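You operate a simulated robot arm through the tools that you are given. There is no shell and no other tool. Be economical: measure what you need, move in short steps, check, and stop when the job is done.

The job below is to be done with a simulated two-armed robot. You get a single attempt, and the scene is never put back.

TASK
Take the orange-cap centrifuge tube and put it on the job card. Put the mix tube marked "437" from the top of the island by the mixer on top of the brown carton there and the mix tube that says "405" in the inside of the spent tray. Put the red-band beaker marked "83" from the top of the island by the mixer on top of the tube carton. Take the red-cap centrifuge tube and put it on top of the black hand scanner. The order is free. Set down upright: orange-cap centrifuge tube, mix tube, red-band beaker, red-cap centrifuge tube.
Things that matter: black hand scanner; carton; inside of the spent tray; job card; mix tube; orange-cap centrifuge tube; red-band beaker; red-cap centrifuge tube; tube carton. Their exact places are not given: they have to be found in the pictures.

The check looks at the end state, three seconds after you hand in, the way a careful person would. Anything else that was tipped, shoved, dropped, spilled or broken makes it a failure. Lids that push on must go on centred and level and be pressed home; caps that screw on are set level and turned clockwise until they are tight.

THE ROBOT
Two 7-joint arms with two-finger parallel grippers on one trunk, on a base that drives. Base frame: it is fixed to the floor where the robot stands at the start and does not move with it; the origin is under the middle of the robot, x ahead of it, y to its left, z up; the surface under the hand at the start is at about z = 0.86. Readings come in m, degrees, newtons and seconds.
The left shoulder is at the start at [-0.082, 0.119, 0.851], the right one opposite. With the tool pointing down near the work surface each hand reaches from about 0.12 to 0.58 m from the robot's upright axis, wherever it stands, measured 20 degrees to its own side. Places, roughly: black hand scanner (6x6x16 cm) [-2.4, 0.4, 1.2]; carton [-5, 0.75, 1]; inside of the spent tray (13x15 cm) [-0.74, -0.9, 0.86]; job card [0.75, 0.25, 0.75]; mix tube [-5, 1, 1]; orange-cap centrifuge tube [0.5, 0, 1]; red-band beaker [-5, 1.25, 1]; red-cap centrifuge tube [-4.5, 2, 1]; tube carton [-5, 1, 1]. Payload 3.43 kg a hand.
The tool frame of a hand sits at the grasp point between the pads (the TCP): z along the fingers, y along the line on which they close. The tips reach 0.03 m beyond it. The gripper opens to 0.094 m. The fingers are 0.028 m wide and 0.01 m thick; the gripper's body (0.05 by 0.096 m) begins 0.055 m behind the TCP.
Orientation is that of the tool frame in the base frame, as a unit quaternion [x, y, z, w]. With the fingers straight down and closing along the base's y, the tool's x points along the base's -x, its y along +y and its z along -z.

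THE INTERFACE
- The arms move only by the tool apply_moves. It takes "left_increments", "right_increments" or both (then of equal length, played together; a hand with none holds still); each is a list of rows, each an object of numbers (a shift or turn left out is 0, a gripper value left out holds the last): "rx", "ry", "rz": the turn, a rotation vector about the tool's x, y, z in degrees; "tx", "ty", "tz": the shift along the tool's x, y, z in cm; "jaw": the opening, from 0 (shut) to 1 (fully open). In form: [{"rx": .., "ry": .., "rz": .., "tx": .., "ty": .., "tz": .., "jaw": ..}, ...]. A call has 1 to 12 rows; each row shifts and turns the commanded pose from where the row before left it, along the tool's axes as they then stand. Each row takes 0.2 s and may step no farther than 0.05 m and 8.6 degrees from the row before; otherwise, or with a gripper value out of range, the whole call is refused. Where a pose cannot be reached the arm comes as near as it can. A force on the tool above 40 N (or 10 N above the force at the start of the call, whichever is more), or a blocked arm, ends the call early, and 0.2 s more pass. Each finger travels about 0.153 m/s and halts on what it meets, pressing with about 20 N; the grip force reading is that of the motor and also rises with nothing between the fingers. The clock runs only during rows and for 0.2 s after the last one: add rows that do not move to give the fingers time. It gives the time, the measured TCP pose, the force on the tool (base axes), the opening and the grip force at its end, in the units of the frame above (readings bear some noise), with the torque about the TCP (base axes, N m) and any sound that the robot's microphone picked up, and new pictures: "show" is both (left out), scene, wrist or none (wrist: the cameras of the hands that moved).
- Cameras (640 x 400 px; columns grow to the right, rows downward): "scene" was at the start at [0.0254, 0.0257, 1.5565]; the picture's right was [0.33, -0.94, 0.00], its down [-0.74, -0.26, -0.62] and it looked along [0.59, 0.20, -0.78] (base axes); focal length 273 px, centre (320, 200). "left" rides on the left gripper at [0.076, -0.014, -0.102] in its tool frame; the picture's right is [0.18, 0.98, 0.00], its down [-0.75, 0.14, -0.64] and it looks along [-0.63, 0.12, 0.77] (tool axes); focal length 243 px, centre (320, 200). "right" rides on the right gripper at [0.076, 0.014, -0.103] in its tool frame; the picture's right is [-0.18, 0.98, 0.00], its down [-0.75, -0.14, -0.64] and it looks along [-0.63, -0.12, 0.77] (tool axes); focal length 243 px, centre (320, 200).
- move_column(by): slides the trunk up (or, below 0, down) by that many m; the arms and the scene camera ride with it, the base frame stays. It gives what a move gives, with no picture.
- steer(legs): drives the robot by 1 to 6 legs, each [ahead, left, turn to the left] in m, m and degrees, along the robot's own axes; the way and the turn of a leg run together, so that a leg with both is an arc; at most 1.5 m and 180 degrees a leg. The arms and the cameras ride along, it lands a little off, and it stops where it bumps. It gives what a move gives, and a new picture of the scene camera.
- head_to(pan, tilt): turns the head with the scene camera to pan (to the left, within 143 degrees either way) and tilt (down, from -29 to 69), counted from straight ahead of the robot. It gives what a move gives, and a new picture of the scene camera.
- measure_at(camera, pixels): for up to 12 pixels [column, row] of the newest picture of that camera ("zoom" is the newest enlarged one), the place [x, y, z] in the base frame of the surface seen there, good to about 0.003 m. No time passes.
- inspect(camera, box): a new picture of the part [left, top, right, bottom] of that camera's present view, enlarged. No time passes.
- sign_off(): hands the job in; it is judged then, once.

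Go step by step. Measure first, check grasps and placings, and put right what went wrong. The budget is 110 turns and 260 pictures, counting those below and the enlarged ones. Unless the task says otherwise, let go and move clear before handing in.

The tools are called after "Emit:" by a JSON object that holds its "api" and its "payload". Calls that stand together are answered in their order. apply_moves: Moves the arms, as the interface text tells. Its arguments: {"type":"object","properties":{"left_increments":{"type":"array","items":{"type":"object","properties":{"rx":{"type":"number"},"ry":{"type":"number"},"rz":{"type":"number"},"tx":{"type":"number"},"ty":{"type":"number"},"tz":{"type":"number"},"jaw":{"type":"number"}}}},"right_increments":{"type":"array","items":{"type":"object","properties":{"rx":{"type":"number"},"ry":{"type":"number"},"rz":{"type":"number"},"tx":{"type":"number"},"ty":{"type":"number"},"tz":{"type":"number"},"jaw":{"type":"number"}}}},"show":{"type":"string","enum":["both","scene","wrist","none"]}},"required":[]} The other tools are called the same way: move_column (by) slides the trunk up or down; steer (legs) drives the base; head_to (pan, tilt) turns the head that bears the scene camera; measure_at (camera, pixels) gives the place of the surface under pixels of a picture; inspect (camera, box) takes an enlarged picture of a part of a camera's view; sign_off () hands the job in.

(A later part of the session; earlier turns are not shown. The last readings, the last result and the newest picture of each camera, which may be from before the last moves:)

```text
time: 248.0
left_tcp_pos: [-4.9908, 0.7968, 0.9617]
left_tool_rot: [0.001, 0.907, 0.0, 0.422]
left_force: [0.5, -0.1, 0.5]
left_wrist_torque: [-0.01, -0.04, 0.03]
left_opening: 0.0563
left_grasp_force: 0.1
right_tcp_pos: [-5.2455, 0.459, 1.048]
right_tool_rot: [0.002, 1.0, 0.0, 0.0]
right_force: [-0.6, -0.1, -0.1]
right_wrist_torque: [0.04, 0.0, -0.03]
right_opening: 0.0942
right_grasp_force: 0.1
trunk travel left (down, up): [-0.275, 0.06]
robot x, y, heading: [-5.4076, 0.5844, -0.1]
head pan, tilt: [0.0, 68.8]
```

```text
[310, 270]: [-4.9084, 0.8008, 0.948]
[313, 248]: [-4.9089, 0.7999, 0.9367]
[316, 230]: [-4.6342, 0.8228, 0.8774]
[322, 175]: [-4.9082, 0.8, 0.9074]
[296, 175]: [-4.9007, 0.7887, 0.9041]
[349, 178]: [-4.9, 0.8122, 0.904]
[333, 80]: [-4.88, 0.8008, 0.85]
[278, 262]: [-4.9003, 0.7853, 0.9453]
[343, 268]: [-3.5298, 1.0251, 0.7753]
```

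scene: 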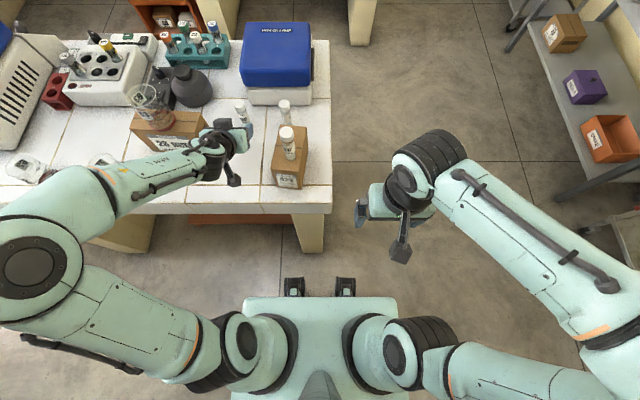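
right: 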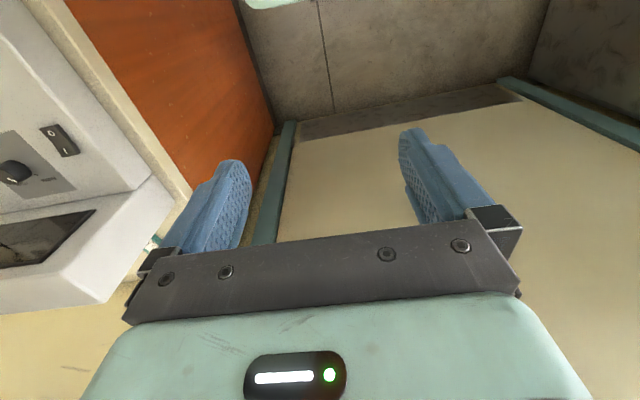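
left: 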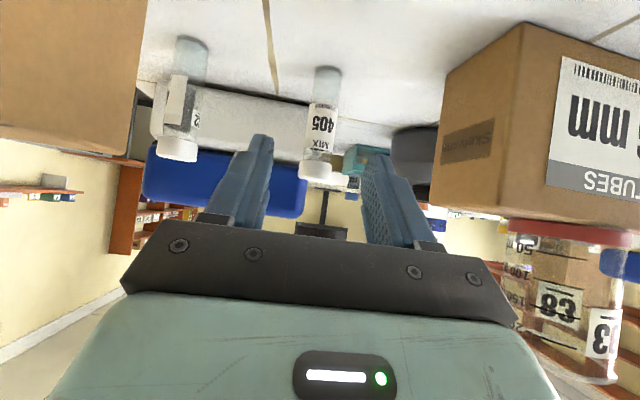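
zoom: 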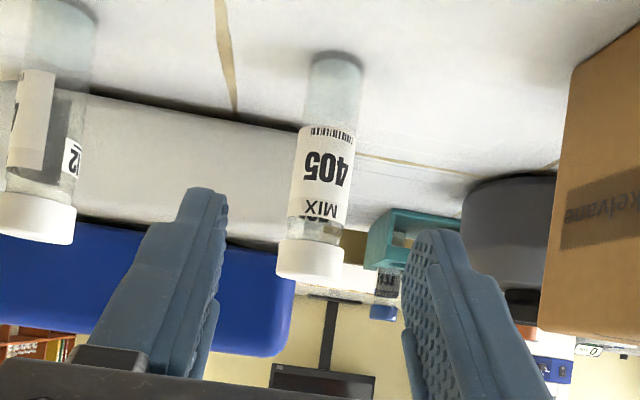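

Axis (-4.897,0.800), cap edge at 0.934. Advance to grip the body at z 0.892 and close.

Emit:
{"api": "apply_moves", "payload": {"left_increments": [{"tx": -0.17, "ty": 0.08, "tz": 2.92}, {"tx": -0.17, "ty": 0.08, "tz": 2.92}, {"tx": -0.17, "ty": 0.08, "tz": 2.92}, {"tx": -0.18, "ty": 0.08, "tz": 2.92}, {}, {"jaw": 0.4}, {"jaw": 0.2}, {"jaw": 0}, {}, {}], "show": "wrist"}}

Emit:
{"api": "inspect", "payload": {"camera": "left", "box": [220, 60, 420, 240]}}

```text
time: 250.2
left_tcp_pos: [-4.8955, 0.801, 0.8959]
left_tool_rot: [0.0, 0.906, 0.001, 0.422]
left_force: [0.1, 0.4, 0.4]
left_wrist_torque: [0.0, -0.02, -0.03]
left_opening: 0.0283
left_grasp_force: 20.1
right_tcp_pos: [-5.2435, 0.4593, 1.0481]
right_tool_rot: [0.002, 1.0, 0.0, 0.0]
right_force: [1.0, 0.6, 0.1]
right_wrist_torque: [0.0, -0.01, -0.03]
right_opening: 0.0938
right_grasp_force: 0.1
trunk travel left (down, up): [-0.275, 0.06]
robot x, y, heading: [-5.4084, 0.583, -0.3]
head pan, tilt: [0.0, 68.8]
```

left: 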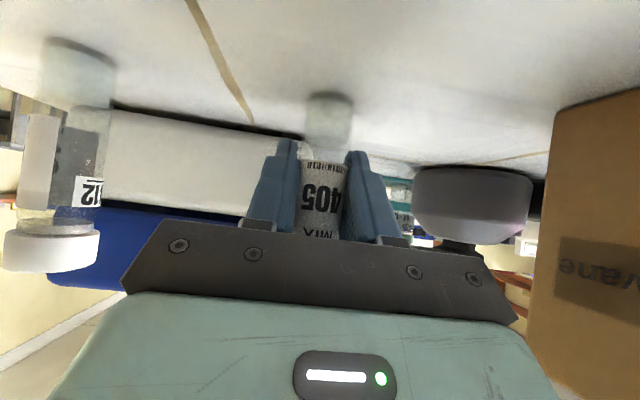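

```text
2.22 times, centred on (320, 150) of left
```

zoom: 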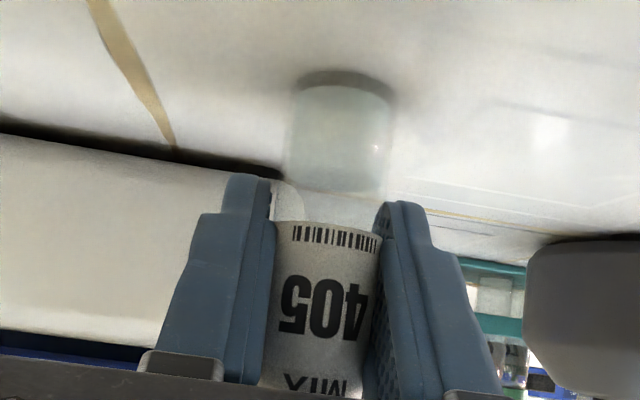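

Gripped on the body, no snap. Lift and check.

Emit:
{"api": "apply_moves", "payload": {"left_increments": [{"tx": -1.53, "tz": -1.29}, {"tx": -3.06, "tz": -2.57}, {"tx": -3.06, "tz": -2.57}, {"tx": -3.06, "tz": -2.57}, {"tx": -3.06, "tz": -2.57}, {"tx": 2.6, "tz": -3.06}, {"tx": 2.6, "tz": -3.06}, {"tx": 2.6, "tz": -3.06}, {"tx": 2.6, "tz": -3.06}, {"tx": 2.6, "tz": -3.06}, {}]}}

Emit:
{"api": "inspect", "payload": {"camera": "scene", "box": [120, 60, 340, 240]}}

```text
time: 252.6
left_tcp_pos: [-5.098, 0.8027, 1.0727]
left_tool_rot: [0.0, 0.907, 0.0, 0.421]
left_force: [-0.7, -0.8, -1.0]
left_wrist_torque: [-0.02, -0.05, 0.0]
left_opening: 0.0283
left_grasp_force: 20.0
right_tcp_pos: [-5.2438, 0.4599, 1.0482]
right_tool_rot: [0.002, 1.0, 0.0, 0.0]
right_force: [-1.1, -0.3, -0.2]
right_wrist_torque: [-0.01, 0.01, -0.02]
right_opening: 0.0941
right_grasp_force: 0.0
trunk travel left (down, up): [-0.275, 0.06]
robot x, y, heading: [-5.4097, 0.5843, -0.2]
head pan, tilt: [0.0, 68.8]
```

scene: 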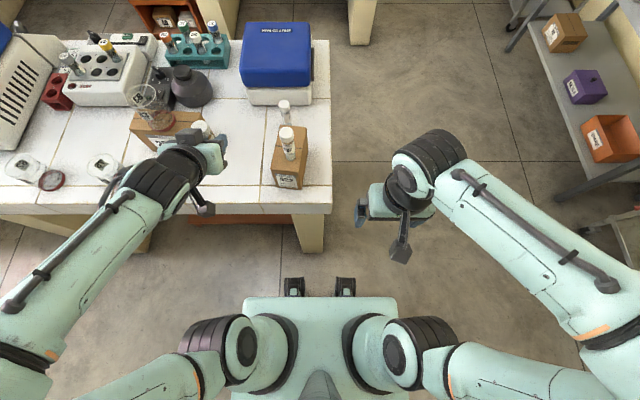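
left: 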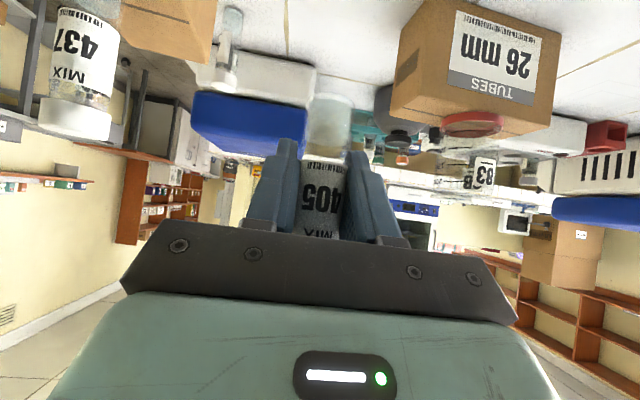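

```text
2.22 times, centred on (230, 150) of scene
```

zoom: 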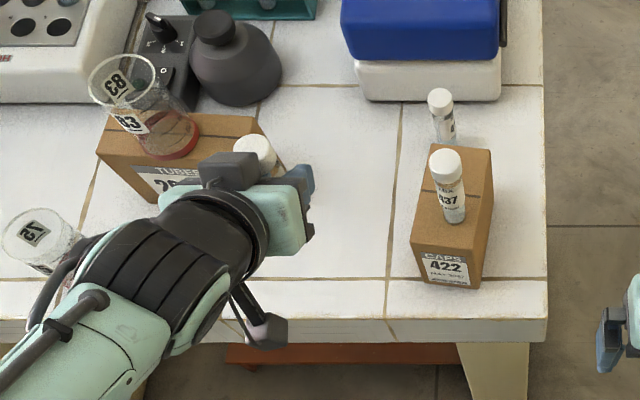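

405 is in hand with cap on. Retract, back off, and drive left to look for the red-cap tube near the water bath.

Emit:
{"api": "apply_moves", "payload": {"left_increments": [{"tx": -1.53, "tz": -1.29}, {"tx": -3.06, "tz": -2.57}, {"tx": 2.6, "tz": -3.06}, {"tx": 2.6, "tz": -3.06}, {"tx": 2.6, "tz": -3.06}, {}], "show": "none"}}

Emit:
{"api": "steer", "payload": {"legs": [[-0.12, 0, 0], [0, 1.3, 0.2]]}}

Emit:
{"api": "head_to", "payload": {"pan": 15, "tilt": 45}}

```text
time: 254.0
left_tcp_pos: [-5.2165, 0.7989, 1.1342]
left_tool_rot: [0.001, 0.907, 0.0, 0.421]
left_force: [-0.2, 0.3, -0.2]
left_wrist_torque: [0.01, 0.02, -0.03]
left_opening: 0.0282
left_grasp_force: 20.2
right_tcp_pos: [-5.2426, 0.4592, 1.0482]
right_tool_rot: [0.002, 1.0, 0.001, 0.0]
right_force: [0.9, 0.1, -0.7]
right_wrist_torque: [-0.03, 0.02, 0.02]
right_opening: 0.0938
right_grasp_force: 0.0
trunk travel left (down, up): [-0.275, 0.06]
robot x, y, heading: [-5.4095, 0.5827, -0.1]
head pan, tilt: [0.0, 68.8]
```

```text
time: 266.4
left_tcp_pos: [-5.3248, 2.098, 1.1336]
left_tool_rot: [0.008, 0.906, -0.004, 0.423]
left_force: [0.1, 0.3, -0.6]
left_wrist_torque: [-0.01, -0.04, 0.0]
left_opening: 0.0286
left_grasp_force: 20.3
right_tcp_pos: [-5.3556, 1.7567, 1.0495]
right_tool_rot: [0.01, 1.0, 0.001, 0.001]
right_force: [-0.1, -0.8, 0.4]
right_wrist_torque: [0.01, -0.06, 0.01]
right_opening: 0.0941
right_grasp_force: 0.1
trunk travel left (down, up): [-0.275, 0.06]
robot x, y, heading: [-5.5197, 1.8878, -1.2]
head pan, tilt: [0.0, 68.8]
```

scene: 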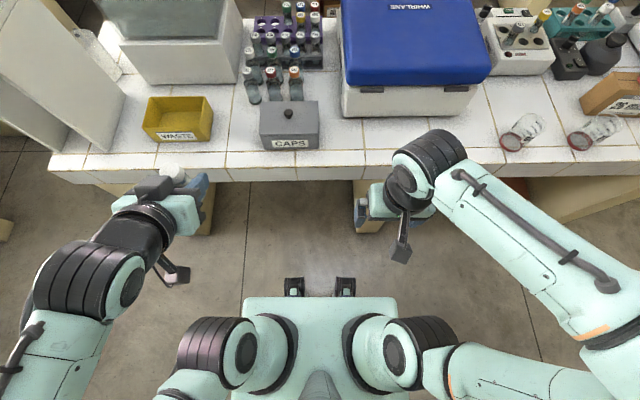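

```text
time: 267.3
left_tcp_pos: [-5.3253, 2.0966, 1.1338]
left_tool_rot: [0.008, 0.906, -0.003, 0.422]
left_force: [0.2, 0.4, -0.9]
left_wrist_torque: [0.0, -0.02, 0.0]
left_opening: 0.0285
left_grasp_force: 20.3
right_tcp_pos: [-5.3566, 1.7575, 1.0487]
right_tool_rot: [0.011, 1.0, 0.0, 0.0]
right_force: [0.0, -0.2, -0.1]
right_wrist_torque: [0.0, 0.01, 0.0]
right_opening: 0.0941
right_grasp_force: 0.1
trunk travel left (down, up): [-0.275, 0.06]
robot x, y, heading: [-5.5214, 1.8855, -1.1]
head pan, tilt: [15.0, 45.0]
```

scene: 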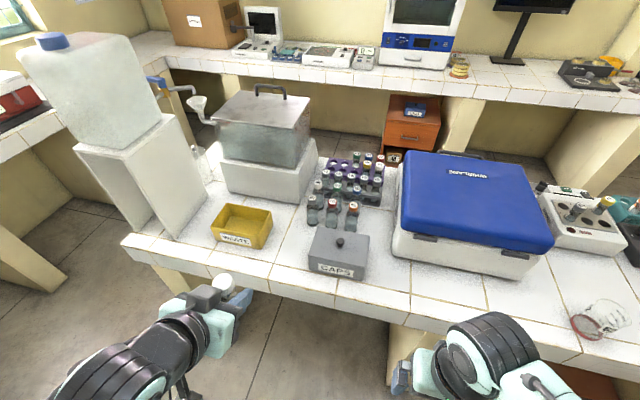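

Emit:
{"api": "inspect", "payload": {"camera": "scene", "box": [290, 140, 410, 240]}}

Emit:
{"api": "measure_at", "payload": {"camera": "zoom", "pixels": [[130, 235], [235, 240], [330, 265], [240, 150], [420, 90], [350, 90], [290, 100], [400, 170]]}}

```text
4.00 times, centred on (350, 190) of scene
```

zoom: 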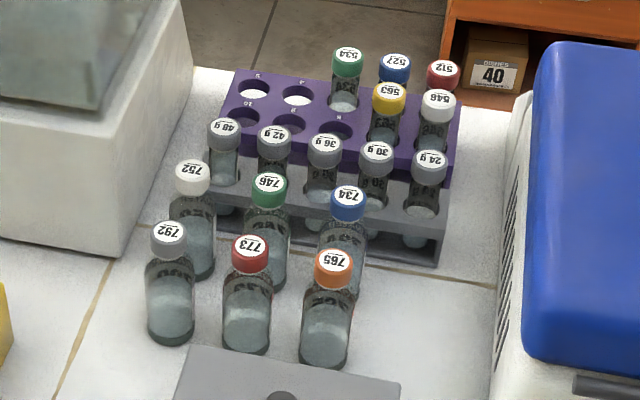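

```text
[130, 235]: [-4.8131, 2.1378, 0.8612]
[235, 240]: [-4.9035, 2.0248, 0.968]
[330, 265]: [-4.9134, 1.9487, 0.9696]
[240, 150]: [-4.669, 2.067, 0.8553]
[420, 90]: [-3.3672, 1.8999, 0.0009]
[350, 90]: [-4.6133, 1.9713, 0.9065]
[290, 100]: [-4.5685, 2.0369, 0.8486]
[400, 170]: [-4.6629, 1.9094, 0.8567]
```

Two red caps: bottle 773 at x≈-4.90 and tube 512 in the purple rack's far corner, which fits the given place (-4.5,2). It must be reached from the other side of the island, so I drive round. First measure the far lane.

Emit:
{"api": "measure_at", "payload": {"camera": "scene", "pixels": [[410, 130], [390, 145], [380, 157], [350, 130], [460, 90], [480, 110], [560, 160]]}}

Emit:
{"api": "steer", "payload": {"legs": [[-0.03, 0, 1.1], [0, -1.1, 0], [0, -1.05, 0]]}}

```text
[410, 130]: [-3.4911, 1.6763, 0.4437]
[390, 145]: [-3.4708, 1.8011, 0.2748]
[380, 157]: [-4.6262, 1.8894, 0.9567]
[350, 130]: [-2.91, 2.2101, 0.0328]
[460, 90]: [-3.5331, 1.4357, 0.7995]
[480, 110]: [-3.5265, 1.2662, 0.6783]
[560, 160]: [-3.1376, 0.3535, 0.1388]
```

```text
time: 286.9
left_tcp_pos: [-5.3304, -0.049, 1.1339]
left_tool_rot: [-0.008, 0.906, 0.004, 0.423]
left_force: [-1.3, 0.0, -0.5]
left_wrist_torque: [-0.05, 0.02, -0.03]
left_opening: 0.0285
left_grasp_force: 20.3
right_tcp_pos: [-5.3521, -0.3886, 1.0484]
right_tool_rot: [-0.008, 1.0, 0.0, 0.001]
right_force: [0.0, -0.6, 0.0]
right_wrist_torque: [0.02, 0.04, 0.01]
right_opening: 0.0941
right_grasp_force: 0.1
trunk travel left (down, up): [-0.275, 0.06]
robot x, y, heading: [-5.5201, -0.2685, 1.2]
head pan, tilt: [15.0, 45.0]
```

scene: 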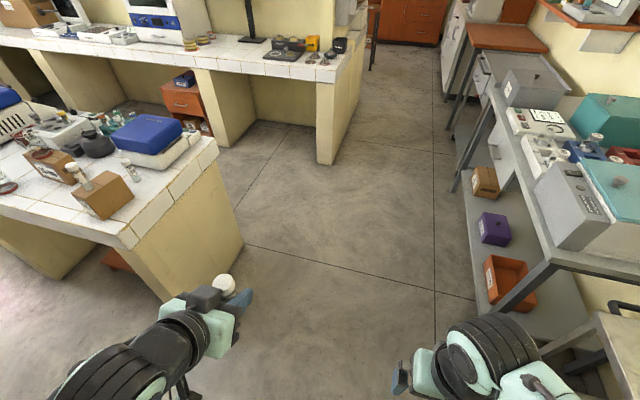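

Now drive into the other lane, facing the island from its near side.

Emit:
{"api": "steer", "payload": {"legs": [[1.47, 0, -1.2], [0, 0, 180], [0, -1.1, 0], [0, -0.95, 0]]}}

Emit:
{"api": "head_to", "payload": {"pan": -10, "tilt": 50}}

```text
time: 319.3
left_tcp_pos: [-4.2106, 1.5833, 1.134]
left_tool_rot: [0.906, -0.012, -0.423, -0.005]
left_force: [-0.6, -0.1, -0.3]
left_wrist_torque: [-0.02, -0.03, -0.02]
left_opening: 0.0285
left_grasp_force: 19.8
right_tcp_pos: [-4.1748, 1.9225, 1.0491]
right_tool_rot: [1.0, -0.016, -0.001, 0.0]
right_force: [-0.4, -0.4, -0.4]
right_wrist_torque: [-0.01, 0.01, 0.07]
right_opening: 0.0942
right_grasp_force: 0.0
trunk travel left (down, up): [-0.275, 0.06]
robot x, y, heading: [-4.0125, 1.7897, 178.1]
head pan, tilt: [15.0, 45.0]
```

scene: 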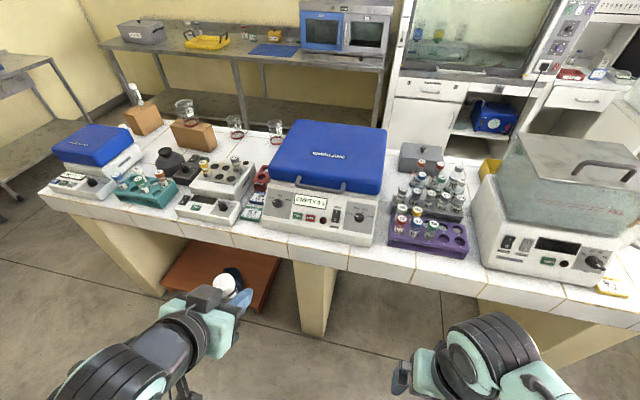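

```text
time: 320.2
left_tcp_pos: [-4.2105, 1.5837, 1.1341]
left_tool_rot: [0.907, -0.013, -0.422, -0.006]
left_force: [-0.6, -0.8, -0.1]
left_wrist_torque: [0.0, -0.01, -0.01]
left_opening: 0.0287
left_grasp_force: 20.0
right_tcp_pos: [-4.1741, 1.923, 1.0477]
right_tool_rot: [1.0, -0.015, 0.0, 0.0]
right_force: [0.6, -0.1, 0.0]
right_wrist_torque: [-0.01, -0.01, 0.02]
right_opening: 0.0941
right_grasp_force: 0.0
trunk travel left (down, up): [-0.275, 0.06]
robot x, y, heading: [-4.0074, 1.7893, 178.2]
head pan, tilt: [-10.0, 50.0]
```

scene: 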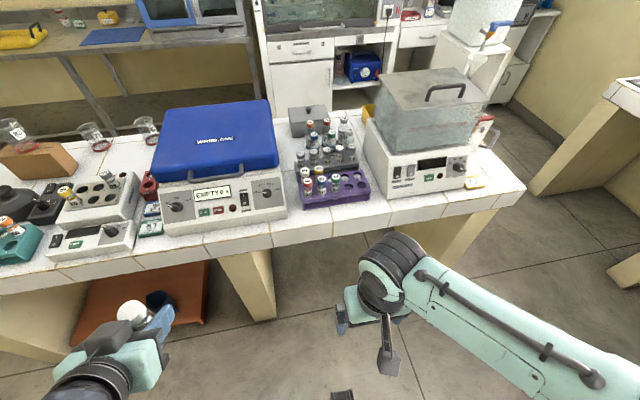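

Emit:
{"api": "inspect", "payload": {"camera": "scene", "box": [270, 110, 390, 220]}}

Emit:
{"api": "measure_at", "payload": {"camera": "zoom", "pixels": [[215, 205], [262, 205], [310, 200], [212, 165], [252, 172], [215, 230], [200, 275], [400, 250], [275, 285]]}}

```text
3.64 times, centred on (330, 165) of scene
```

zoom: 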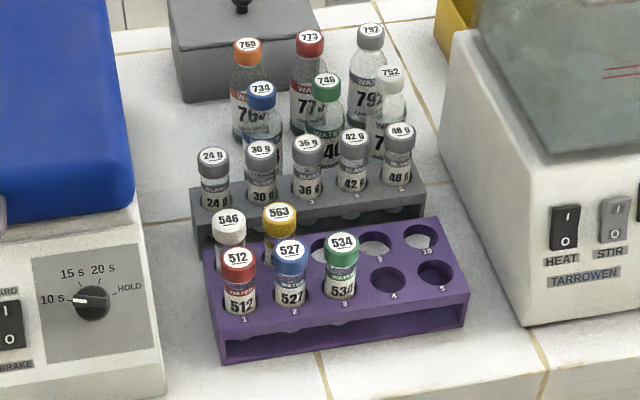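

```text
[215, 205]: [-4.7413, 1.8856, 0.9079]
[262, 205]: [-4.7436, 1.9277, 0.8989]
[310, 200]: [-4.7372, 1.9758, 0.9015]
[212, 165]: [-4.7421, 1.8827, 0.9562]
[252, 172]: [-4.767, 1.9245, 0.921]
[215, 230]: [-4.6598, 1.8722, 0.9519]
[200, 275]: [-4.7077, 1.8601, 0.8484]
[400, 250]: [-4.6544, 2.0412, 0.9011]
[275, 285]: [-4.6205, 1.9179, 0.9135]
```

The rack holds "512" red at the near-left corner, with a ~1.4 cm gap to blue 527. I measure caps precisely.

Emit:
{"api": "measure_at", "payload": {"camera": "zoom", "pixels": [[238, 257], [238, 272], [239, 290], [223, 268], [254, 268], [290, 250], [290, 264], [291, 285], [274, 262], [306, 262], [228, 222], [160, 330]]}}

```text
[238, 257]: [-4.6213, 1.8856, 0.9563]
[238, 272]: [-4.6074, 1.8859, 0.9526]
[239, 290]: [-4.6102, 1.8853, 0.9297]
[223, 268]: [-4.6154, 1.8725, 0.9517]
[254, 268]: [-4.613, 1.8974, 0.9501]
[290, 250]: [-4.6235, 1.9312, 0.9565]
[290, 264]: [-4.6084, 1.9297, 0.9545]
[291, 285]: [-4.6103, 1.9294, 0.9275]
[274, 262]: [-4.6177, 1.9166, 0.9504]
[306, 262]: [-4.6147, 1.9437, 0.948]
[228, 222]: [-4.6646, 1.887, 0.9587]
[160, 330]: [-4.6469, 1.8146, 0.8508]
```

512's axis is (-4.622,1.885), 527's at y 1.930, cap top 0.957. I move closer and pitch the right hand 50° (same as the left), jaw set to 3.4 cm.

Emit:
{"api": "steer", "payload": {"legs": [[0.15, 0.06, 1.8]]}}

Emit:
{"api": "apply_moves", "payload": {"right_increments": [{"ry": -7.2, "jaw": 0.36, "tz": -1}, {"ry": -7.2}, {"ry": -7.2}, {"ry": -7.2}, {"ry": -7.2}, {"ry": -7.2}, {"ry": -6.8}, {}], "show": "both"}}

Emit:
{"api": "inspect", "payload": {"camera": "scene", "box": [230, 100, 390, 230]}}

```text
time: 321.7
left_tcp_pos: [-4.3558, 1.5183, 1.1337]
left_tool_rot: [0.907, 0.002, -0.422, 0.003]
left_force: [-0.3, -0.7, -0.7]
left_wrist_torque: [-0.02, -0.02, 0.0]
left_opening: 0.0287
left_grasp_force: 19.4
right_tcp_pos: [-4.3311, 1.8591, 1.0475]
right_tool_rot: [1.0, 0.001, 0.0, 0.0]
right_force: [-0.4, -0.4, -0.4]
right_wrist_torque: [0.03, -0.02, 0.0]
right_opening: 0.0939
right_grasp_force: 0.0
trunk travel left (down, up): [-0.275, 0.06]
robot x, y, heading: [-4.1629, 1.7306, -179.9]
head pan, tilt: [-10.0, 50.0]
```

scene: 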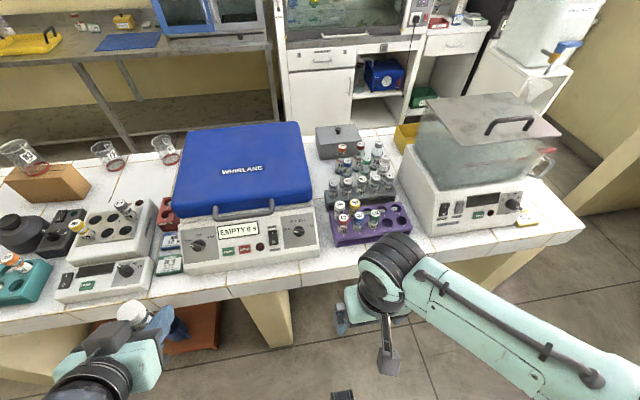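

```text
time: 323.5
left_tcp_pos: [-4.3546, 1.5176, 1.1336]
left_tool_rot: [0.906, 0.002, -0.423, 0.002]
left_force: [0.2, -0.4, -0.5]
left_wrist_torque: [0.02, -0.01, -0.02]
left_opening: 0.0286
left_grasp_force: 20.0
right_tcp_pos: [-4.3426, 1.8517, 1.0922]
right_tool_rot: [0.906, -0.001, -0.423, -0.001]
right_force: [-0.4, -1.5, 0.3]
right_wrist_torque: [-0.03, -0.02, 0.02]
right_opening: 0.0335
right_grasp_force: 0.0
right hand out of reach, approached as far as the arm can: row 6, 7
trunk travel left (down, up): [-0.275, 0.06]
robot x, y, heading: [-4.1624, 1.7334, -179.8]
head pan, tilt: [-10.0, 50.0]
```

scene: 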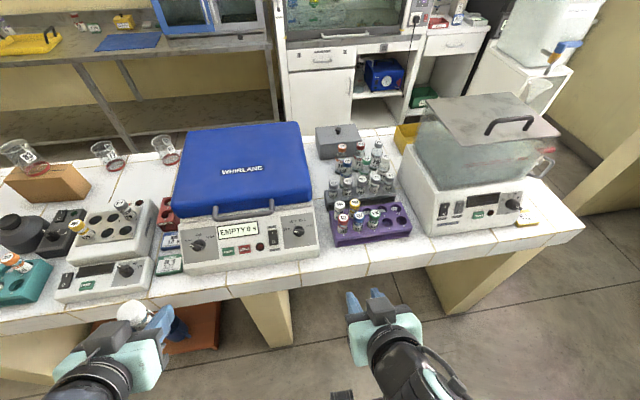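
right: 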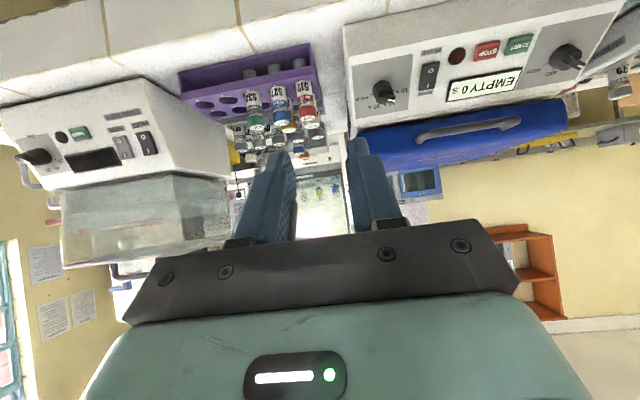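

```text
3.08 times, centred on (310, 165) of scene
```

zoom: 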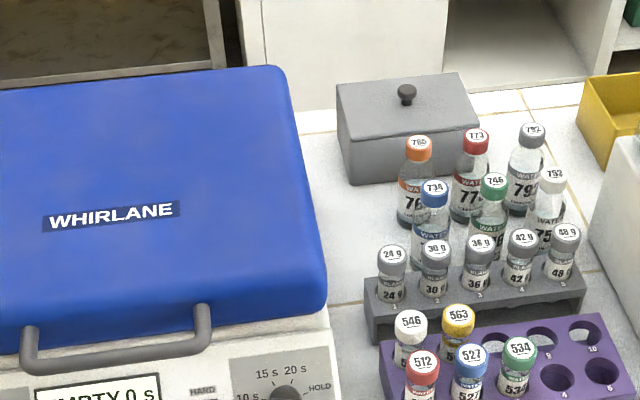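

Move the right hand to a standoff 12 cm before 512.

Emit:
{"api": "apply_moves", "payload": {"right_increments": [{"tx": -1.23, "ty": -0.67, "tz": 3.86}, {"tx": -1.23, "ty": -0.67, "tz": 3.86}, {"tx": -1.23, "ty": -0.67, "tz": 3.86}, {"tx": -1.23, "ty": -0.67, "tz": 3.86}, {"tx": -1.23, "ty": -0.65, "tz": 3.86}, {}], "show": "wrist"}}

Emit:
{"api": "inspect", "payload": {"camera": "right", "box": [220, 60, 420, 240]}}

```text
time: 324.9
left_tcp_pos: [-4.3541, 1.5185, 1.1344]
left_tool_rot: [0.907, 0.002, -0.422, 0.001]
left_force: [0.1, 0.0, -0.8]
left_wrist_torque: [-0.01, 0.01, 0.04]
left_opening: 0.0285
left_grasp_force: 20.0
right_tcp_pos: [-4.5343, 1.8792, 1.0163]
right_tool_rot: [0.906, 0.001, -0.424, 0.001]
right_force: [0.2, -0.2, 1.1]
right_wrist_torque: [-0.05, -0.04, -0.01]
right_opening: 0.0339
right_grasp_force: 0.0
trunk travel left (down, up): [-0.275, 0.06]
robot x, y, heading: [-4.1623, 1.7348, -179.9]
head pan, tilt: [-10.0, 50.0]
```

right: 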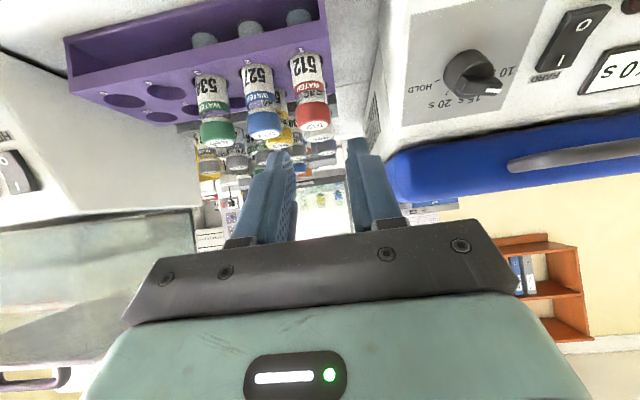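

```text
2.22 times, centred on (320, 150) of right
```

zoom: 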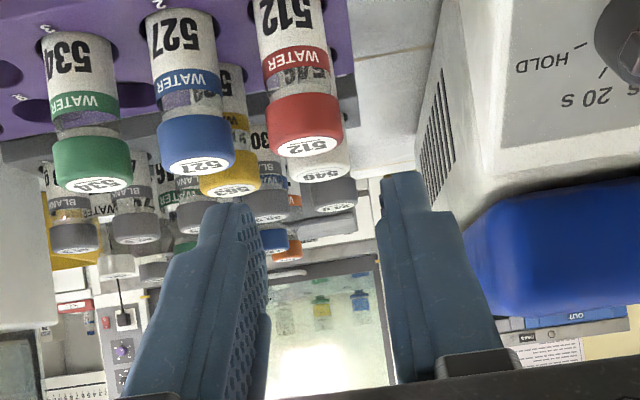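

Emit:
{"api": "measure_at", "payload": {"camera": "zoom", "pixels": [[309, 147], [305, 115], [270, 118], [341, 115], [298, 70], [293, 30], [196, 140], [162, 145], [228, 142], [262, 30], [323, 30], [345, 60]]}}

```text
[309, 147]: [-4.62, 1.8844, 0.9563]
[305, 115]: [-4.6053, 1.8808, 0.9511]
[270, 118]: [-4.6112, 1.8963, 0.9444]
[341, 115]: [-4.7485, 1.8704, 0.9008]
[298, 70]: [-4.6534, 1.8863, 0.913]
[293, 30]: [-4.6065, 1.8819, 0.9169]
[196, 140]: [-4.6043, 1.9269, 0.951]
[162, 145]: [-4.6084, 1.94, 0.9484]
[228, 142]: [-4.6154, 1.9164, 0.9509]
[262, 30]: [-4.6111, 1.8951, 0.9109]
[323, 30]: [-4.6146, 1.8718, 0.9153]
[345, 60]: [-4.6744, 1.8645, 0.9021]
```

512 axis (-4.619,1.8835); gap to 527 is 2 cm, fine. Advance to TCP z≈0.940 and close.

Emit:
{"api": "apply_moves", "payload": {"right_increments": [{"ty": -0.43}, {"tx": 0.1, "tz": 2.85}, {"tx": 0.1, "tz": 2.85}, {"tx": 0.1, "tz": 2.85}, {"tx": 0.1, "tz": 2.85}, {}, {"jaw": 0.2}, {"jaw": 0}, {}, {}], "show": "wrist"}}

Emit:
{"api": "inspect", "payload": {"camera": "right", "box": [220, 60, 420, 240]}}

```text
time: 327.1
left_tcp_pos: [-4.3547, 1.5176, 1.1348]
left_tool_rot: [0.906, 0.001, -0.423, 0.001]
left_force: [0.0, 0.6, 0.3]
left_wrist_torque: [0.0, -0.03, 0.01]
left_opening: 0.0285
left_grasp_force: 20.0
right_tcp_pos: [-4.6184, 1.8866, 0.9415]
right_tool_rot: [0.906, 0.0, -0.423, 0.001]
right_force: [0.7, -0.5, -0.7]
right_wrist_torque: [0.05, -0.03, 0.01]
right_opening: 0.0332
right_grasp_force: 19.9
trunk travel left (down, up): [-0.275, 0.06]
robot x, y, heading: [-4.167, 1.7376, -179.7]
head pan, tilt: [-10.0, 50.0]
```

right: 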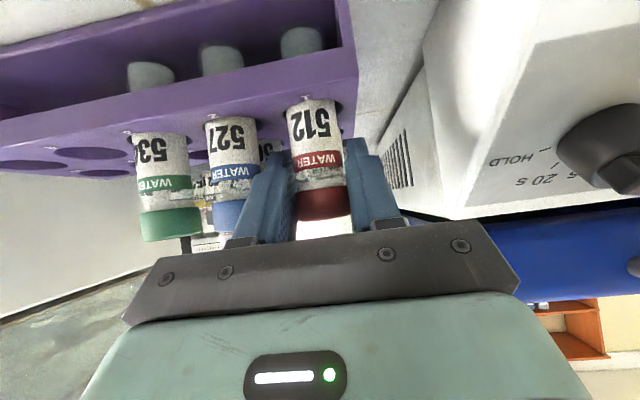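

```text
2.22 times, centred on (320, 150) of right
```

zoom: 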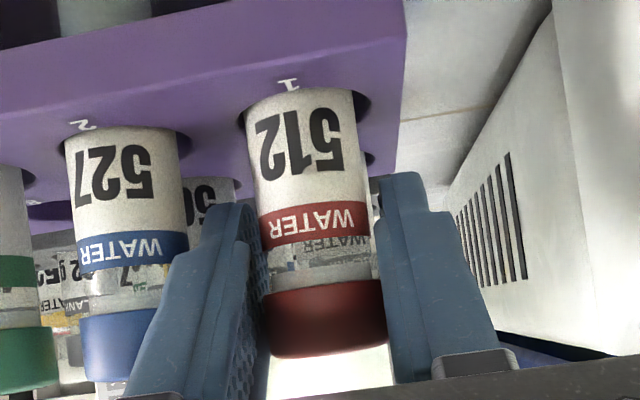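

Gripping at 20 N (opening 3.3 cm). Test-lift 3 cm.

Emit:
{"api": "apply_moves", "payload": {"right_increments": [{"tx": -0.77, "tz": -0.64}, {"tx": -0.77, "tz": -0.64}, {"tx": -0.77, "tz": -0.64}, {}], "show": "wrist"}}

Emit:
{"api": "inspect", "payload": {"camera": "right", "box": [220, 60, 420, 240]}}

```text
time: 328.1
left_tcp_pos: [-4.3546, 1.518, 1.1347]
left_tool_rot: [0.906, 0.002, -0.422, 0.002]
left_force: [-0.3, -0.2, -0.9]
left_wrist_torque: [0.02, -0.02, 0.01]
left_opening: 0.0287
left_grasp_force: 20.1
right_tcp_pos: [-4.6157, 1.8882, 0.9705]
right_tool_rot: [0.906, 0.001, -0.423, 0.001]
right_force: [0.3, -0.1, 0.1]
right_wrist_torque: [0.01, 0.0, 0.0]
right_opening: 0.033
right_grasp_force: 19.9
trunk travel left (down, up): [-0.275, 0.06]
robot x, y, heading: [-4.1642, 1.7362, -179.8]
head pan, tilt: [-10.0, 50.0]
```

right: 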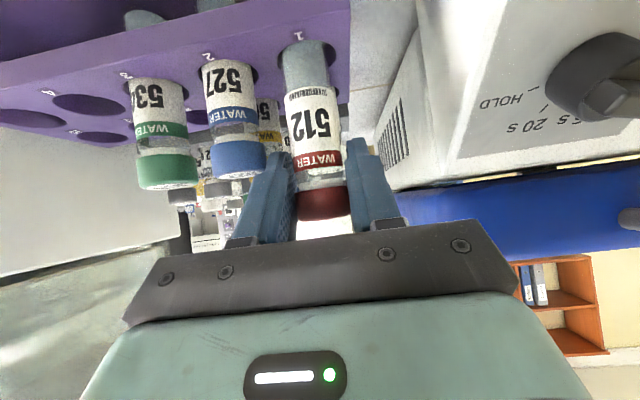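

```text
2.22 times, centred on (320, 150) of right
```

zoom: 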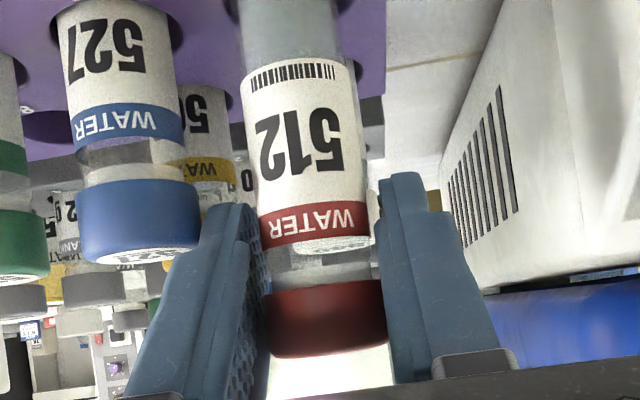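

The tube rises with the gripper. Lift 12 cm more and retract.

Emit:
{"api": "apply_moves", "payload": {"right_increments": [{"tx": -2.3, "tz": -1.93}, {"tx": -2.3, "tz": -1.93}, {"tx": -2.3, "tz": -1.93}, {"tx": -2.3, "tz": -1.93}, {"tx": 2.6, "tz": -3.06}, {"tx": 2.6, "tz": -3.06}, {"tx": 2.6, "tz": -3.06}, {"tx": 2.6, "tz": -3.06}, {"tx": 2.6, "tz": -3.06}, {"tx": 2.6, "tz": -3.06}, {}], "show": "both"}}

Emit:
{"api": "inspect", "payload": {"camera": "scene", "box": [280, 130, 460, 300]}}

```text
time: 330.5
left_tcp_pos: [-4.3557, 1.5179, 1.1346]
left_tool_rot: [0.906, 0.002, -0.422, 0.001]
left_force: [0.5, -0.5, -0.4]
left_wrist_torque: [-0.02, 0.03, -0.03]
left_opening: 0.0285
left_grasp_force: 19.8
right_tcp_pos: [-4.3746, 1.8869, 1.0855]
right_tool_rot: [0.906, 0.001, -0.423, 0.001]
right_force: [-0.1, -0.6, -0.8]
right_wrist_torque: [-0.03, -0.01, -0.02]
right_opening: 0.0329
right_grasp_force: 19.6
trunk travel left (down, up): [-0.275, 0.06]
robot x, y, heading: [-4.1621, 1.7354, -179.9]
head pan, tilt: [-10.0, 50.0]
```

scene: 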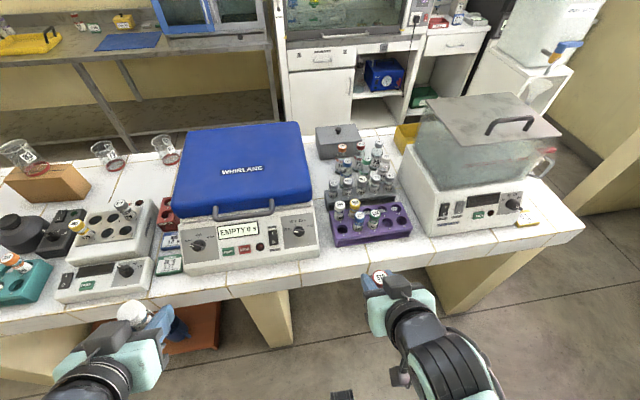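
right: 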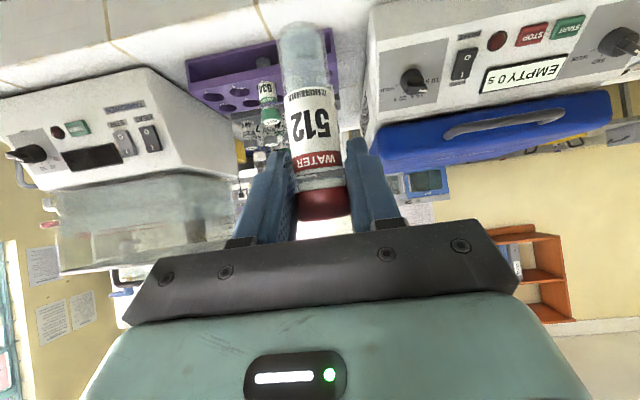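

```text
2.35 times, centred on (370, 215) of scene
```

zoom: 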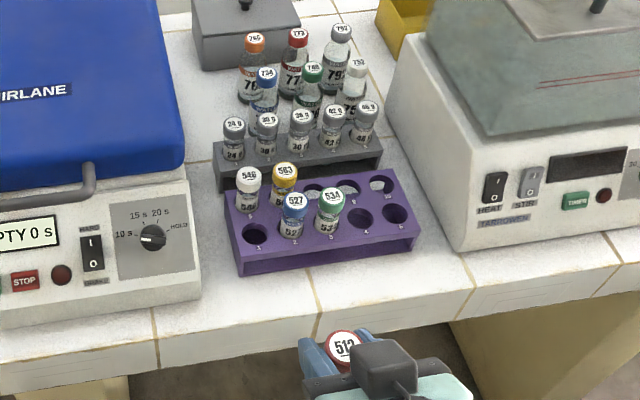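

Tube 512 is free. Now drive: out of the lane, backward along the corridor to x≈-1.65, then sideways to stand before the scanner.

Emit:
{"api": "steer", "payload": {"legs": [[-0.1, 0, 0], [0, 1.0, 0], [0, 1.02, 0], [-1.2, 0, 0], [-1.15, 0, 0]]}}

Emit:
{"api": "head_to", "payload": {"pan": -35, "tilt": 30}}

Emit:
{"api": "head_to", "payload": {"pan": -110, "tilt": 45}}

```text
time: 360.4
left_tcp_pos: [-1.9178, -0.508, 1.1347]
left_tool_rot: [0.907, 0.007, -0.422, 0.004]
left_force: [-0.3, -0.1, -0.4]
left_wrist_torque: [-0.03, -0.04, -0.02]
left_opening: 0.0285
left_grasp_force: 20.2
right_tcp_pos: [-1.9417, -0.1394, 1.086]
right_tool_rot: [0.906, 0.005, -0.424, 0.003]
right_force: [1.0, 0.8, 0.1]
right_wrist_torque: [-0.01, 0.02, -0.03]
right_opening: 0.033
right_grasp_force: 20.1
trunk travel left (down, up): [-0.275, 0.06]
robot x, y, heading: [-1.7265, -0.2899, -179.2]
head pan, tilt: [-10.0, 50.0]
```

scene: 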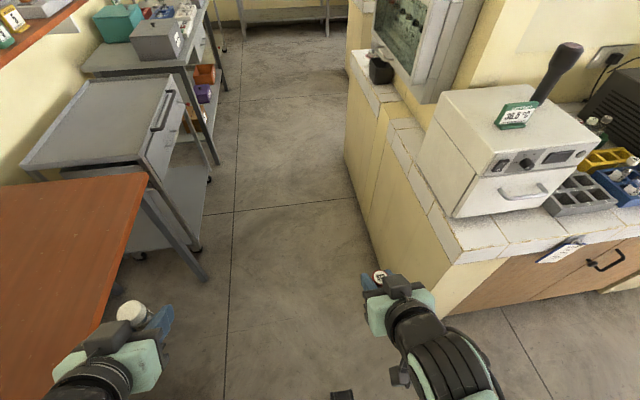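

```text
time: 361.2
left_tcp_pos: [-1.9192, -0.509, 1.1343]
left_tool_rot: [0.906, 0.007, -0.423, 0.004]
left_force: [-0.3, -0.1, 0.0]
left_wrist_torque: [0.01, 0.02, 0.02]
left_opening: 0.0286
left_grasp_force: 20.1
right_tcp_pos: [-1.9416, -0.1402, 1.0857]
right_tool_rot: [0.906, 0.006, -0.423, 0.003]
right_force: [-0.4, -1.0, -0.6]
right_wrist_torque: [0.02, -0.03, 0.01]
right_opening: 0.0327
right_grasp_force: 19.6
trunk travel left (down, up): [-0.275, 0.06]
robot x, y, heading: [-1.729, -0.2931, -179.0]
head pan, tilt: [-35.0, 30.0]
```

scene: 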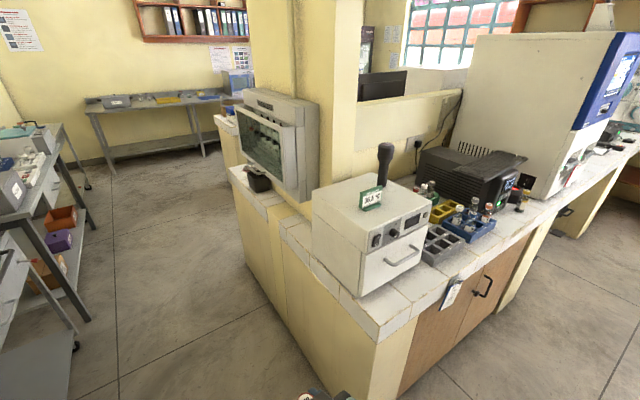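

```text
time: 362.7
left_tcp_pos: [-1.9186, -0.508, 1.1349]
left_tool_rot: [0.906, 0.008, -0.423, 0.005]
left_force: [0.0, -0.6, 0.5]
left_wrist_torque: [-0.03, -0.02, -0.01]
left_opening: 0.0283
left_grasp_force: 20.2
right_tcp_pos: [-1.9414, -0.141, 1.0857]
right_tool_rot: [0.906, 0.007, -0.423, 0.004]
right_force: [0.2, -0.8, -0.2]
right_wrist_torque: [-0.03, -0.01, 0.0]
right_opening: 0.0327
right_grasp_force: 20.1
trunk travel left (down, up): [-0.275, 0.06]
robot x, y, heading: [-1.7283, -0.2899, -178.7]
head pan, tilt: [-110.0, 45.0]
```

scene: 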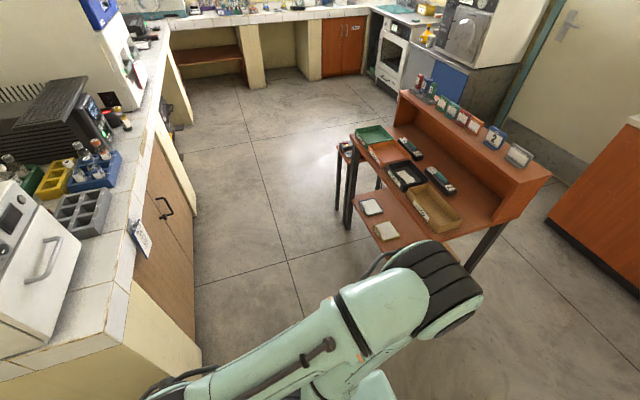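

The scanner stands upright on the white box. I measure the desk's near edges for clearance, then view the scanner closer.

Emit:
{"api": "measure_at", "payload": {"camera": "scene", "pixels": [[352, 140], [440, 235], [346, 220], [340, 150], [500, 215], [130, 290]]}}

Emit:
{"api": "head_to", "payload": {"pan": -45, "tilt": 25}}

Emit:
{"api": "inspect", "payload": {"camera": "scene", "box": [240, 120, 400, 240]}}

```text
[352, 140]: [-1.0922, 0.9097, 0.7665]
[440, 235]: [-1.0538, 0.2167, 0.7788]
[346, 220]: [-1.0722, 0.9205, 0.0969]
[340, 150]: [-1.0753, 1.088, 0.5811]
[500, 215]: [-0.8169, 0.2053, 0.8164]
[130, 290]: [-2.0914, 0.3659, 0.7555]
```

```text
time: 364.1
left_tcp_pos: [-1.9181, -0.5078, 1.1348]
left_tool_rot: [0.906, 0.007, -0.423, 0.005]
left_force: [0.1, 0.3, -1.0]
left_wrist_torque: [-0.01, 0.0, 0.02]
left_opening: 0.0286
left_grasp_force: 20.0
right_tcp_pos: [-1.9414, -0.1404, 1.0851]
right_tool_rot: [0.906, 0.006, -0.423, 0.003]
right_force: [0.2, 0.5, -0.5]
right_wrist_torque: [0.0, 0.0, -0.01]
right_opening: 0.0328
right_grasp_force: 20.0
trunk travel left (down, up): [-0.275, 0.06]
robot x, y, heading: [-1.7316, -0.2912, -179.1]
head pan, tilt: [-45.0, 25.0]
```

scene: 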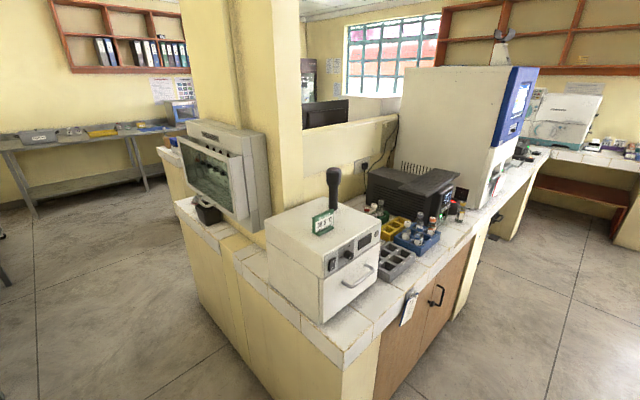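

```text
3.33 times, centred on (320, 180) of scene
```

zoom: 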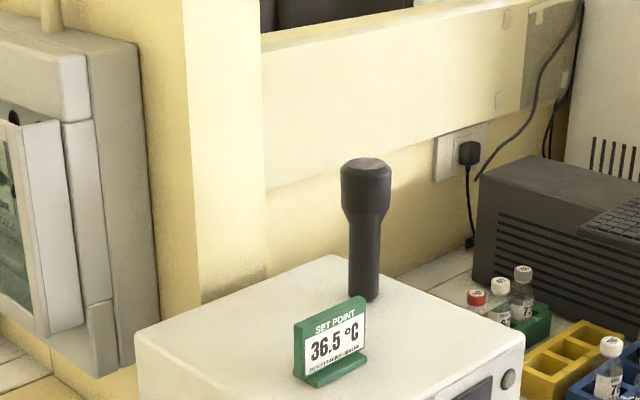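

The scanner is a slim handle with a flat head on top. Measure the head.

Emit:
{"api": "measure_at", "payload": {"camera": "zoom", "pixels": [[367, 163], [367, 168], [345, 165], [389, 168], [367, 185], [343, 185], [388, 190], [364, 285], [270, 290], [330, 255], [367, 158]]}}

```text
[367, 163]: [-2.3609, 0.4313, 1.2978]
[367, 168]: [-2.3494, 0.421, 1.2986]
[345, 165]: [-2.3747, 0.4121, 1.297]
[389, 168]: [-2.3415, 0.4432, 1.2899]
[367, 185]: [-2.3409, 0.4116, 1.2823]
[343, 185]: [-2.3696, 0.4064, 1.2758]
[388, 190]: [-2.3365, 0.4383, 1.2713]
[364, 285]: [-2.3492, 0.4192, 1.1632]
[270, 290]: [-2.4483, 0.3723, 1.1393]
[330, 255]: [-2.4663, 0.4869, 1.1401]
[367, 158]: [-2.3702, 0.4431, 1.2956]
```

Head top: centre ≈(-2.358,0.428), z 1.298. I consider approaching from the island's south end; measure obstacles there.

Emit:
{"api": "measure_at", "payload": {"camera": "scene", "pixels": [[240, 215], [188, 140], [185, 170], [245, 228], [205, 212], [180, 205], [225, 300], [290, 340], [340, 360], [270, 270], [320, 315], [270, 230]]}}

Emit:
{"api": "measure_at", "payload": {"camera": "right", "pixels": [[302, 30], [303, 45], [314, 120], [322, 205]]}}

Emit:
{"api": "inspect", "payload": {"camera": "right", "box": [220, 0, 420, 240]}}

```text
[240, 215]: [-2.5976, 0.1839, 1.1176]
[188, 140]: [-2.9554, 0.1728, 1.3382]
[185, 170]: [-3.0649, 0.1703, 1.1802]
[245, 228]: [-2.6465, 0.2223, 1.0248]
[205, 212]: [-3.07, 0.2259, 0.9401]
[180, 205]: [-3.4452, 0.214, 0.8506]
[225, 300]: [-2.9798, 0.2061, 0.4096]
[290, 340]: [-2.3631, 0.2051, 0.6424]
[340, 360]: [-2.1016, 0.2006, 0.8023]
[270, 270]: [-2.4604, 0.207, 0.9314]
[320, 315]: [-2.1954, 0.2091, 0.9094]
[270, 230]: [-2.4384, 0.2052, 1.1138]
```

```text
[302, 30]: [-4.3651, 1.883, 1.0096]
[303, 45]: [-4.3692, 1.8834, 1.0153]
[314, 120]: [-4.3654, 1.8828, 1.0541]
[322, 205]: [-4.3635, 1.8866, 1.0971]
```

```text
1.67 times, centred on (320, 120) of right
```

zoom: 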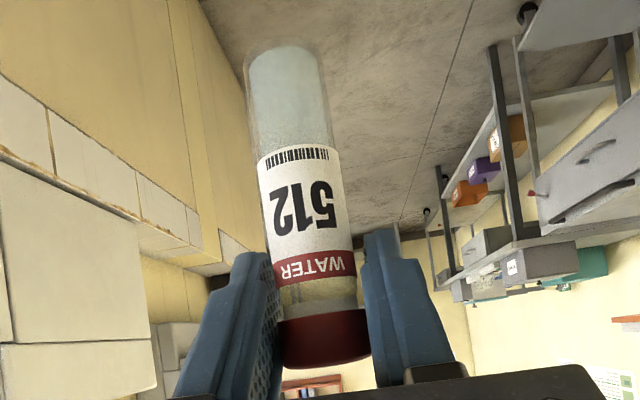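

South face is at y≈0.205, so the scanner is 0.22 in. I raise the trunk and test here in free space how far ahead the right hand reaches at z≈1.40.

Emit:
{"api": "measure_at", "payload": {"camera": "zoom", "pixels": [[290, 70], [288, 55], [292, 100], [330, 355]]}}

Emit:
{"api": "move_column", "payload": {"by": 0.06}}

Emit:
{"api": "apply_moves", "payload": {"right_increments": [{"tx": -3.06, "tz": -2.57}, {"tx": -3.06, "tz": -2.57}, {"tx": -3.06, "tz": -2.57}, {"tx": -3.06, "tz": -2.57}, {"tx": -3.06, "tz": -2.57}, {"tx": -3.06, "tz": -2.57}, {"tx": -1.0, "tz": -0.8}, {}], "show": "none"}}

Emit:
{"api": "apply_moves", "payload": {"right_increments": [{"tx": -2.57, "tz": 3.06}, {"tx": -2.57, "tz": 3.06}, {"tx": -2.57, "tz": 3.06}, {"tx": -2.57, "tz": 3.06}, {"tx": -2.57, "tz": 3.06}, {"tx": -2.57, "tz": 3.06}, {"tx": -2.57, "tz": 3.06}, {"tx": -2.57, "tz": 3.06}, {}], "show": "wrist"}}

```text
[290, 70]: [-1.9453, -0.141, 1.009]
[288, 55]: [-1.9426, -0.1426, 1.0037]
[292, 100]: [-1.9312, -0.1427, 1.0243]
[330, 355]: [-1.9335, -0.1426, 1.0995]
```

```text
time: 365.1
left_tcp_pos: [-1.9178, -0.5075, 1.1937]
left_tool_rot: [0.906, 0.006, -0.423, 0.003]
left_force: [0.5, 0.3, 0.6]
left_wrist_torque: [-0.01, 0.02, 0.01]
left_opening: 0.0288
left_grasp_force: 20.4
right_tcp_pos: [-1.972, -0.14, 1.1694]
right_tool_rot: [0.891, 0.005, -0.455, 0.003]
right_force: [0.3, 0.2, -0.1]
right_wrist_torque: [-0.01, -0.02, -0.02]
right_opening: 0.0332
right_grasp_force: 20.0
trunk travel left (down, up): [-0.335, 0.0]
robot x, y, heading: [-1.7295, -0.2922, -178.9]
head pan, tilt: [-45.0, 25.0]
```

```text
time: 366.9
left_tcp_pos: [-1.9188, -0.5076, 1.1949]
left_tool_rot: [0.906, 0.007, -0.422, 0.004]
left_force: [0.6, -0.2, -0.6]
left_wrist_torque: [-0.01, 0.02, 0.0]
left_opening: 0.0286
left_grasp_force: 20.1
right_tcp_pos: [-1.9542, -0.1394, 1.4217]
right_tool_rot: [0.891, 0.006, -0.454, 0.004]
right_force: [0.3, 0.4, -0.9]
right_wrist_torque: [0.01, 0.02, 0.01]
right_opening: 0.0328
right_grasp_force: 20.2
trunk travel left (down, up): [-0.335, 0.0]
robot x, y, heading: [-1.729, -0.2883, -179.1]
head pan, tilt: [-45.0, 25.0]
```

```text
time: 368.9
left_tcp_pos: [-1.9185, -0.508, 1.1941]
left_tool_rot: [0.906, 0.008, -0.423, 0.004]
left_force: [0.1, 1.2, 0.0]
left_wrist_torque: [0.01, -0.02, 0.02]
left_opening: 0.0284
left_grasp_force: 20.3
right_tcp_pos: [-2.2549, -0.1454, 1.434]
right_tool_rot: [0.891, 0.006, -0.455, 0.003]
right_force: [-0.1, 0.0, 0.1]
right_wrist_torque: [0.01, 0.0, 0.0]
right_opening: 0.0329
right_grasp_force: 20.1
right hand out of reach, approached as far as the arm can: row 8
trunk travel left (down, up): [-0.335, 0.0]
robot x, y, heading: [-1.7305, -0.2919, -179.0]
head pan, tilt: [-45.0, 25.0]
```

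right: 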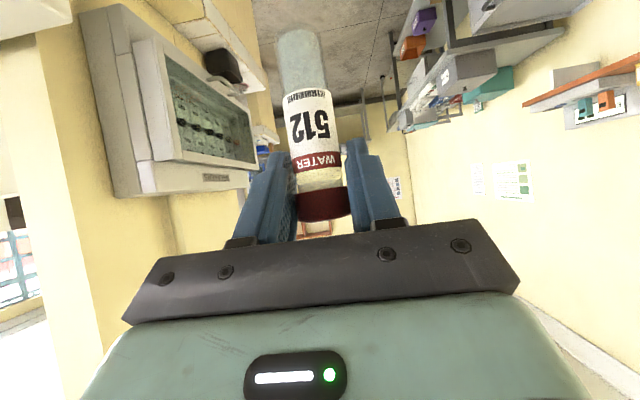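

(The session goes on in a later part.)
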